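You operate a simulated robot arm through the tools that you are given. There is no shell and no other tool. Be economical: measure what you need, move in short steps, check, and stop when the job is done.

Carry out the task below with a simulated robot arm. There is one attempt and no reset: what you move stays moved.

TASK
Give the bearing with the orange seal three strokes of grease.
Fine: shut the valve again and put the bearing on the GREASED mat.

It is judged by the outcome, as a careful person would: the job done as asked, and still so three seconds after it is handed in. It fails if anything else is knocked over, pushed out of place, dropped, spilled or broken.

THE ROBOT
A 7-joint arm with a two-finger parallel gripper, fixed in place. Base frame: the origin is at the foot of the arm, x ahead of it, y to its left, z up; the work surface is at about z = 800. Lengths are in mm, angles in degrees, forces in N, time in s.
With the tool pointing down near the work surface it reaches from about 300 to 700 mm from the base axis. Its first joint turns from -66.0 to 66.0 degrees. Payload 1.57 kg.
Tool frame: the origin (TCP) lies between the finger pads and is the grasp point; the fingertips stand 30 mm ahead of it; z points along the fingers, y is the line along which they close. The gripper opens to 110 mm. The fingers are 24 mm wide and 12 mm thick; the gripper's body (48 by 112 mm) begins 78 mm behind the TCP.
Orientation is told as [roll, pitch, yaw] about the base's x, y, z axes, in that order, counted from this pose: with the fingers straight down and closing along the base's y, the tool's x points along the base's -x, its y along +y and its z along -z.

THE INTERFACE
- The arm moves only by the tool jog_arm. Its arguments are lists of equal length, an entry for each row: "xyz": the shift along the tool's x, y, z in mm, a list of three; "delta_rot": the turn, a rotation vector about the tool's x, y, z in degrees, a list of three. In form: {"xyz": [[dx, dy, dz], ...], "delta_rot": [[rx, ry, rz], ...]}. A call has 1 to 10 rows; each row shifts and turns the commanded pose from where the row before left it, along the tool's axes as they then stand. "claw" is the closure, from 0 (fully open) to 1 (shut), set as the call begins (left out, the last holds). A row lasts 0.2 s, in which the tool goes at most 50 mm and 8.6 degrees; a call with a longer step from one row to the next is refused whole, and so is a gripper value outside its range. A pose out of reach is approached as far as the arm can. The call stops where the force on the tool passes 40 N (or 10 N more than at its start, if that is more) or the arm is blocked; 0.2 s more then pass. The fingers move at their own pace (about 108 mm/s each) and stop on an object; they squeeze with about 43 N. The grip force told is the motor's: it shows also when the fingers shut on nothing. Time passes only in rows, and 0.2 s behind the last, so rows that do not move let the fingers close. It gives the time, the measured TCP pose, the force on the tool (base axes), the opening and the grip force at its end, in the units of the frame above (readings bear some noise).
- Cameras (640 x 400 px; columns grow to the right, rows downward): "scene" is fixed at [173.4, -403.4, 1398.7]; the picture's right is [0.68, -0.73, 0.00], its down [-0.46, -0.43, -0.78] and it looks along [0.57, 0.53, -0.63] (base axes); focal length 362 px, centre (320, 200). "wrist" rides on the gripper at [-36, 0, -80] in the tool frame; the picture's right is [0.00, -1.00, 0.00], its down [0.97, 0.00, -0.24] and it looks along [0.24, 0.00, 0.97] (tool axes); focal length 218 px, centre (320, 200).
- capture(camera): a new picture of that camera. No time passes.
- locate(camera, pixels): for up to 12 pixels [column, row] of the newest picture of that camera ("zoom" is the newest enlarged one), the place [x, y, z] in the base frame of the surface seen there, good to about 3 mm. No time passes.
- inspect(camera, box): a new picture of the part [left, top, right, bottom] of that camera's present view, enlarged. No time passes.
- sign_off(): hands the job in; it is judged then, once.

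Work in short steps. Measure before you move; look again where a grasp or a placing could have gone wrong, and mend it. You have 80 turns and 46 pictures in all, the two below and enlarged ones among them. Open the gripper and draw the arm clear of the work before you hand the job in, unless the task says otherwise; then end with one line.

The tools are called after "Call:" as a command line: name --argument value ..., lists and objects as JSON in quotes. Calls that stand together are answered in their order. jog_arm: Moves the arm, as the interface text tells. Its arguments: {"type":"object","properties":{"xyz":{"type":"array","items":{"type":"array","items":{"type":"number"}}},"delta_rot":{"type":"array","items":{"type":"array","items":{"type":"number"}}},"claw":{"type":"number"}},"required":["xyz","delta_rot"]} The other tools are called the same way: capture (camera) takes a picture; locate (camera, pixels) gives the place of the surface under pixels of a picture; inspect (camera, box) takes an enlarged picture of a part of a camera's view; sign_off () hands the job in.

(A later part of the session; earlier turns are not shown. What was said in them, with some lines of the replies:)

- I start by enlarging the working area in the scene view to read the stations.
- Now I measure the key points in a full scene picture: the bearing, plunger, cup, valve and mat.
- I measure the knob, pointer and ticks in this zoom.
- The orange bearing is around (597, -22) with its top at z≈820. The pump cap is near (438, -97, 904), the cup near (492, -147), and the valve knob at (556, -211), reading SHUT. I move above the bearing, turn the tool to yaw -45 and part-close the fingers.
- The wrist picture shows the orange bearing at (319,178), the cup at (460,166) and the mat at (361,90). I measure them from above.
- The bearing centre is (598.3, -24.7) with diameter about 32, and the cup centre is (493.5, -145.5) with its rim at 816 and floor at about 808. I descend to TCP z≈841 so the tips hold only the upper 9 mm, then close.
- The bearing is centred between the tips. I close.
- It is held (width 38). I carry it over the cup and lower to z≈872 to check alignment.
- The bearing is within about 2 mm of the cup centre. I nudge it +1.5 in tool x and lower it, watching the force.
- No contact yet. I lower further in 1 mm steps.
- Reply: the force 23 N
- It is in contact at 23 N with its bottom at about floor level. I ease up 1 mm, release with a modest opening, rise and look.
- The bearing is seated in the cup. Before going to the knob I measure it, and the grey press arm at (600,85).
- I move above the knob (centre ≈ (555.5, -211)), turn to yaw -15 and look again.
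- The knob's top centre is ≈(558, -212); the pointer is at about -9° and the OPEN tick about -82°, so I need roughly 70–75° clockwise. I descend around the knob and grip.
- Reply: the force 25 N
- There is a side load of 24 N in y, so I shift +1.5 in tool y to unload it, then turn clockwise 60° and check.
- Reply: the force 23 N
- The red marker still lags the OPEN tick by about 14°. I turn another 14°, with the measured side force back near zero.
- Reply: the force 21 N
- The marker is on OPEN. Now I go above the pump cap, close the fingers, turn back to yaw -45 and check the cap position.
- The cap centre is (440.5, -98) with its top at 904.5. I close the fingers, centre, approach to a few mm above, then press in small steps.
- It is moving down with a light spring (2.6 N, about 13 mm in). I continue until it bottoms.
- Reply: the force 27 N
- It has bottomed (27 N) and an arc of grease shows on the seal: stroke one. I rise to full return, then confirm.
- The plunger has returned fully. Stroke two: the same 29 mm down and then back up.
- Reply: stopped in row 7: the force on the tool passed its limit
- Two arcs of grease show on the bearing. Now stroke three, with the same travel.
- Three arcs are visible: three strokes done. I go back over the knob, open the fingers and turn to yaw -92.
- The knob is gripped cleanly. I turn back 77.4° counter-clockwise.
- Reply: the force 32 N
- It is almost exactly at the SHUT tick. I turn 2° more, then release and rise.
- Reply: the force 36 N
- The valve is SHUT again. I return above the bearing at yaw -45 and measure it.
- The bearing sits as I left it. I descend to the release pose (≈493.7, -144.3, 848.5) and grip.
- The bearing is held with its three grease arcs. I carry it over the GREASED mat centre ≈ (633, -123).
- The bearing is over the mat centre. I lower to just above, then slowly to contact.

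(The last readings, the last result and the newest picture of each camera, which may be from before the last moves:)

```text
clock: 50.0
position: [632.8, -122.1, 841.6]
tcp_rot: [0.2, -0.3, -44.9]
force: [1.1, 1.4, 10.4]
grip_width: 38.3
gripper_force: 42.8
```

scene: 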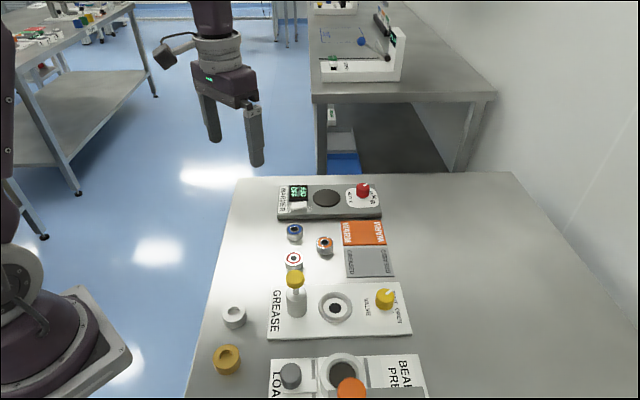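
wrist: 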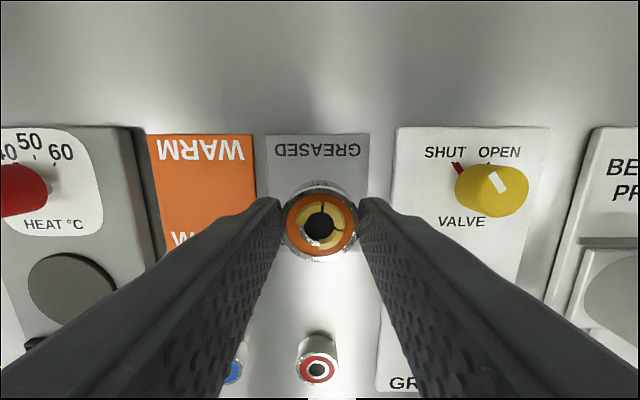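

Contact at 10 N. I release, rise and check.

Call:
jog_arm --xyz '[[0, 0, 0], [0, 0, 0], [0, 0, -20], [0, 0, -40], [0, 0, -45], [0, 0, -45], [0, 0, 0]]' --delta_rot '[[0, 0, 0], [0, 0, 0], [0, 0, 0], [0, 0, 0], [0, 0, 0], [0, 0, 0], [0, 0, 0]]' --claw 0.45

Call:
capture --camera "wrist"

Call:
inspect --camera "scene" --box '[250, 180, 430, 345]'

```text
clock: 51.6
position: [635.3, -121.8, 993.6]
tcp_rot: [0.1, -0.2, -45.0]
force: [0.2, 1.2, 0.1]
grip_width: 60.6
gripper_force: 0.0
```

```text
9 pictures are left
```

wrist: 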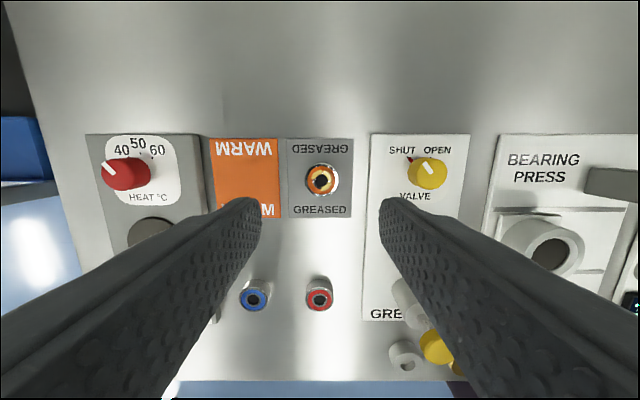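

```text
2.42 times, centred on (340, 262) of scene
```

zoom: 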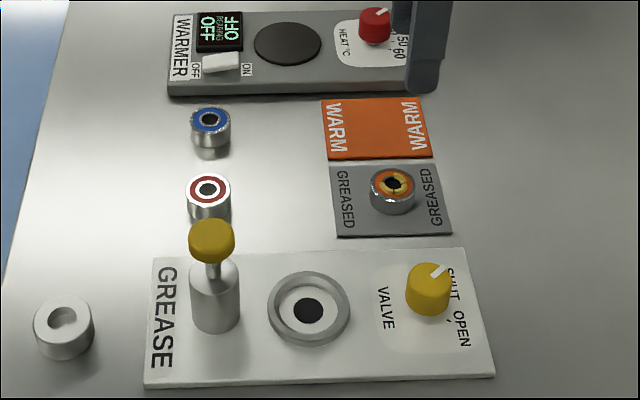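

The bearing is flat on the GREASED mat, the valve is SHUT, and nothing else has moved. I open the gripper, draw up and away, and hand in.

Call:
jog_arm --xyz '[[0, 0, -30], [30, 20, -20], [40, 20, 0], [40, 20, 0], [0, 0, 0]]' --delta_rot '[[0, 0, 0], [0, 0, 0], [0, 0, 0], [0, 0, 0], [0, 0, 0]]' --claw 0

Call:
sign_off

```text
clock: 52.8
position: [598.1, -2.8, 1041.8]
tcp_rot: [0.1, -0.2, -45.0]
force: [0.0, -0.1, -0.2]
grip_width: 110.0
gripper_force: 0.2
```

```text
The job is handed in.
```

The orange-seal bearing got three strokes of grease and is on the GREASED mat; the valve is shut again, and the arm is clear with the gripper open.
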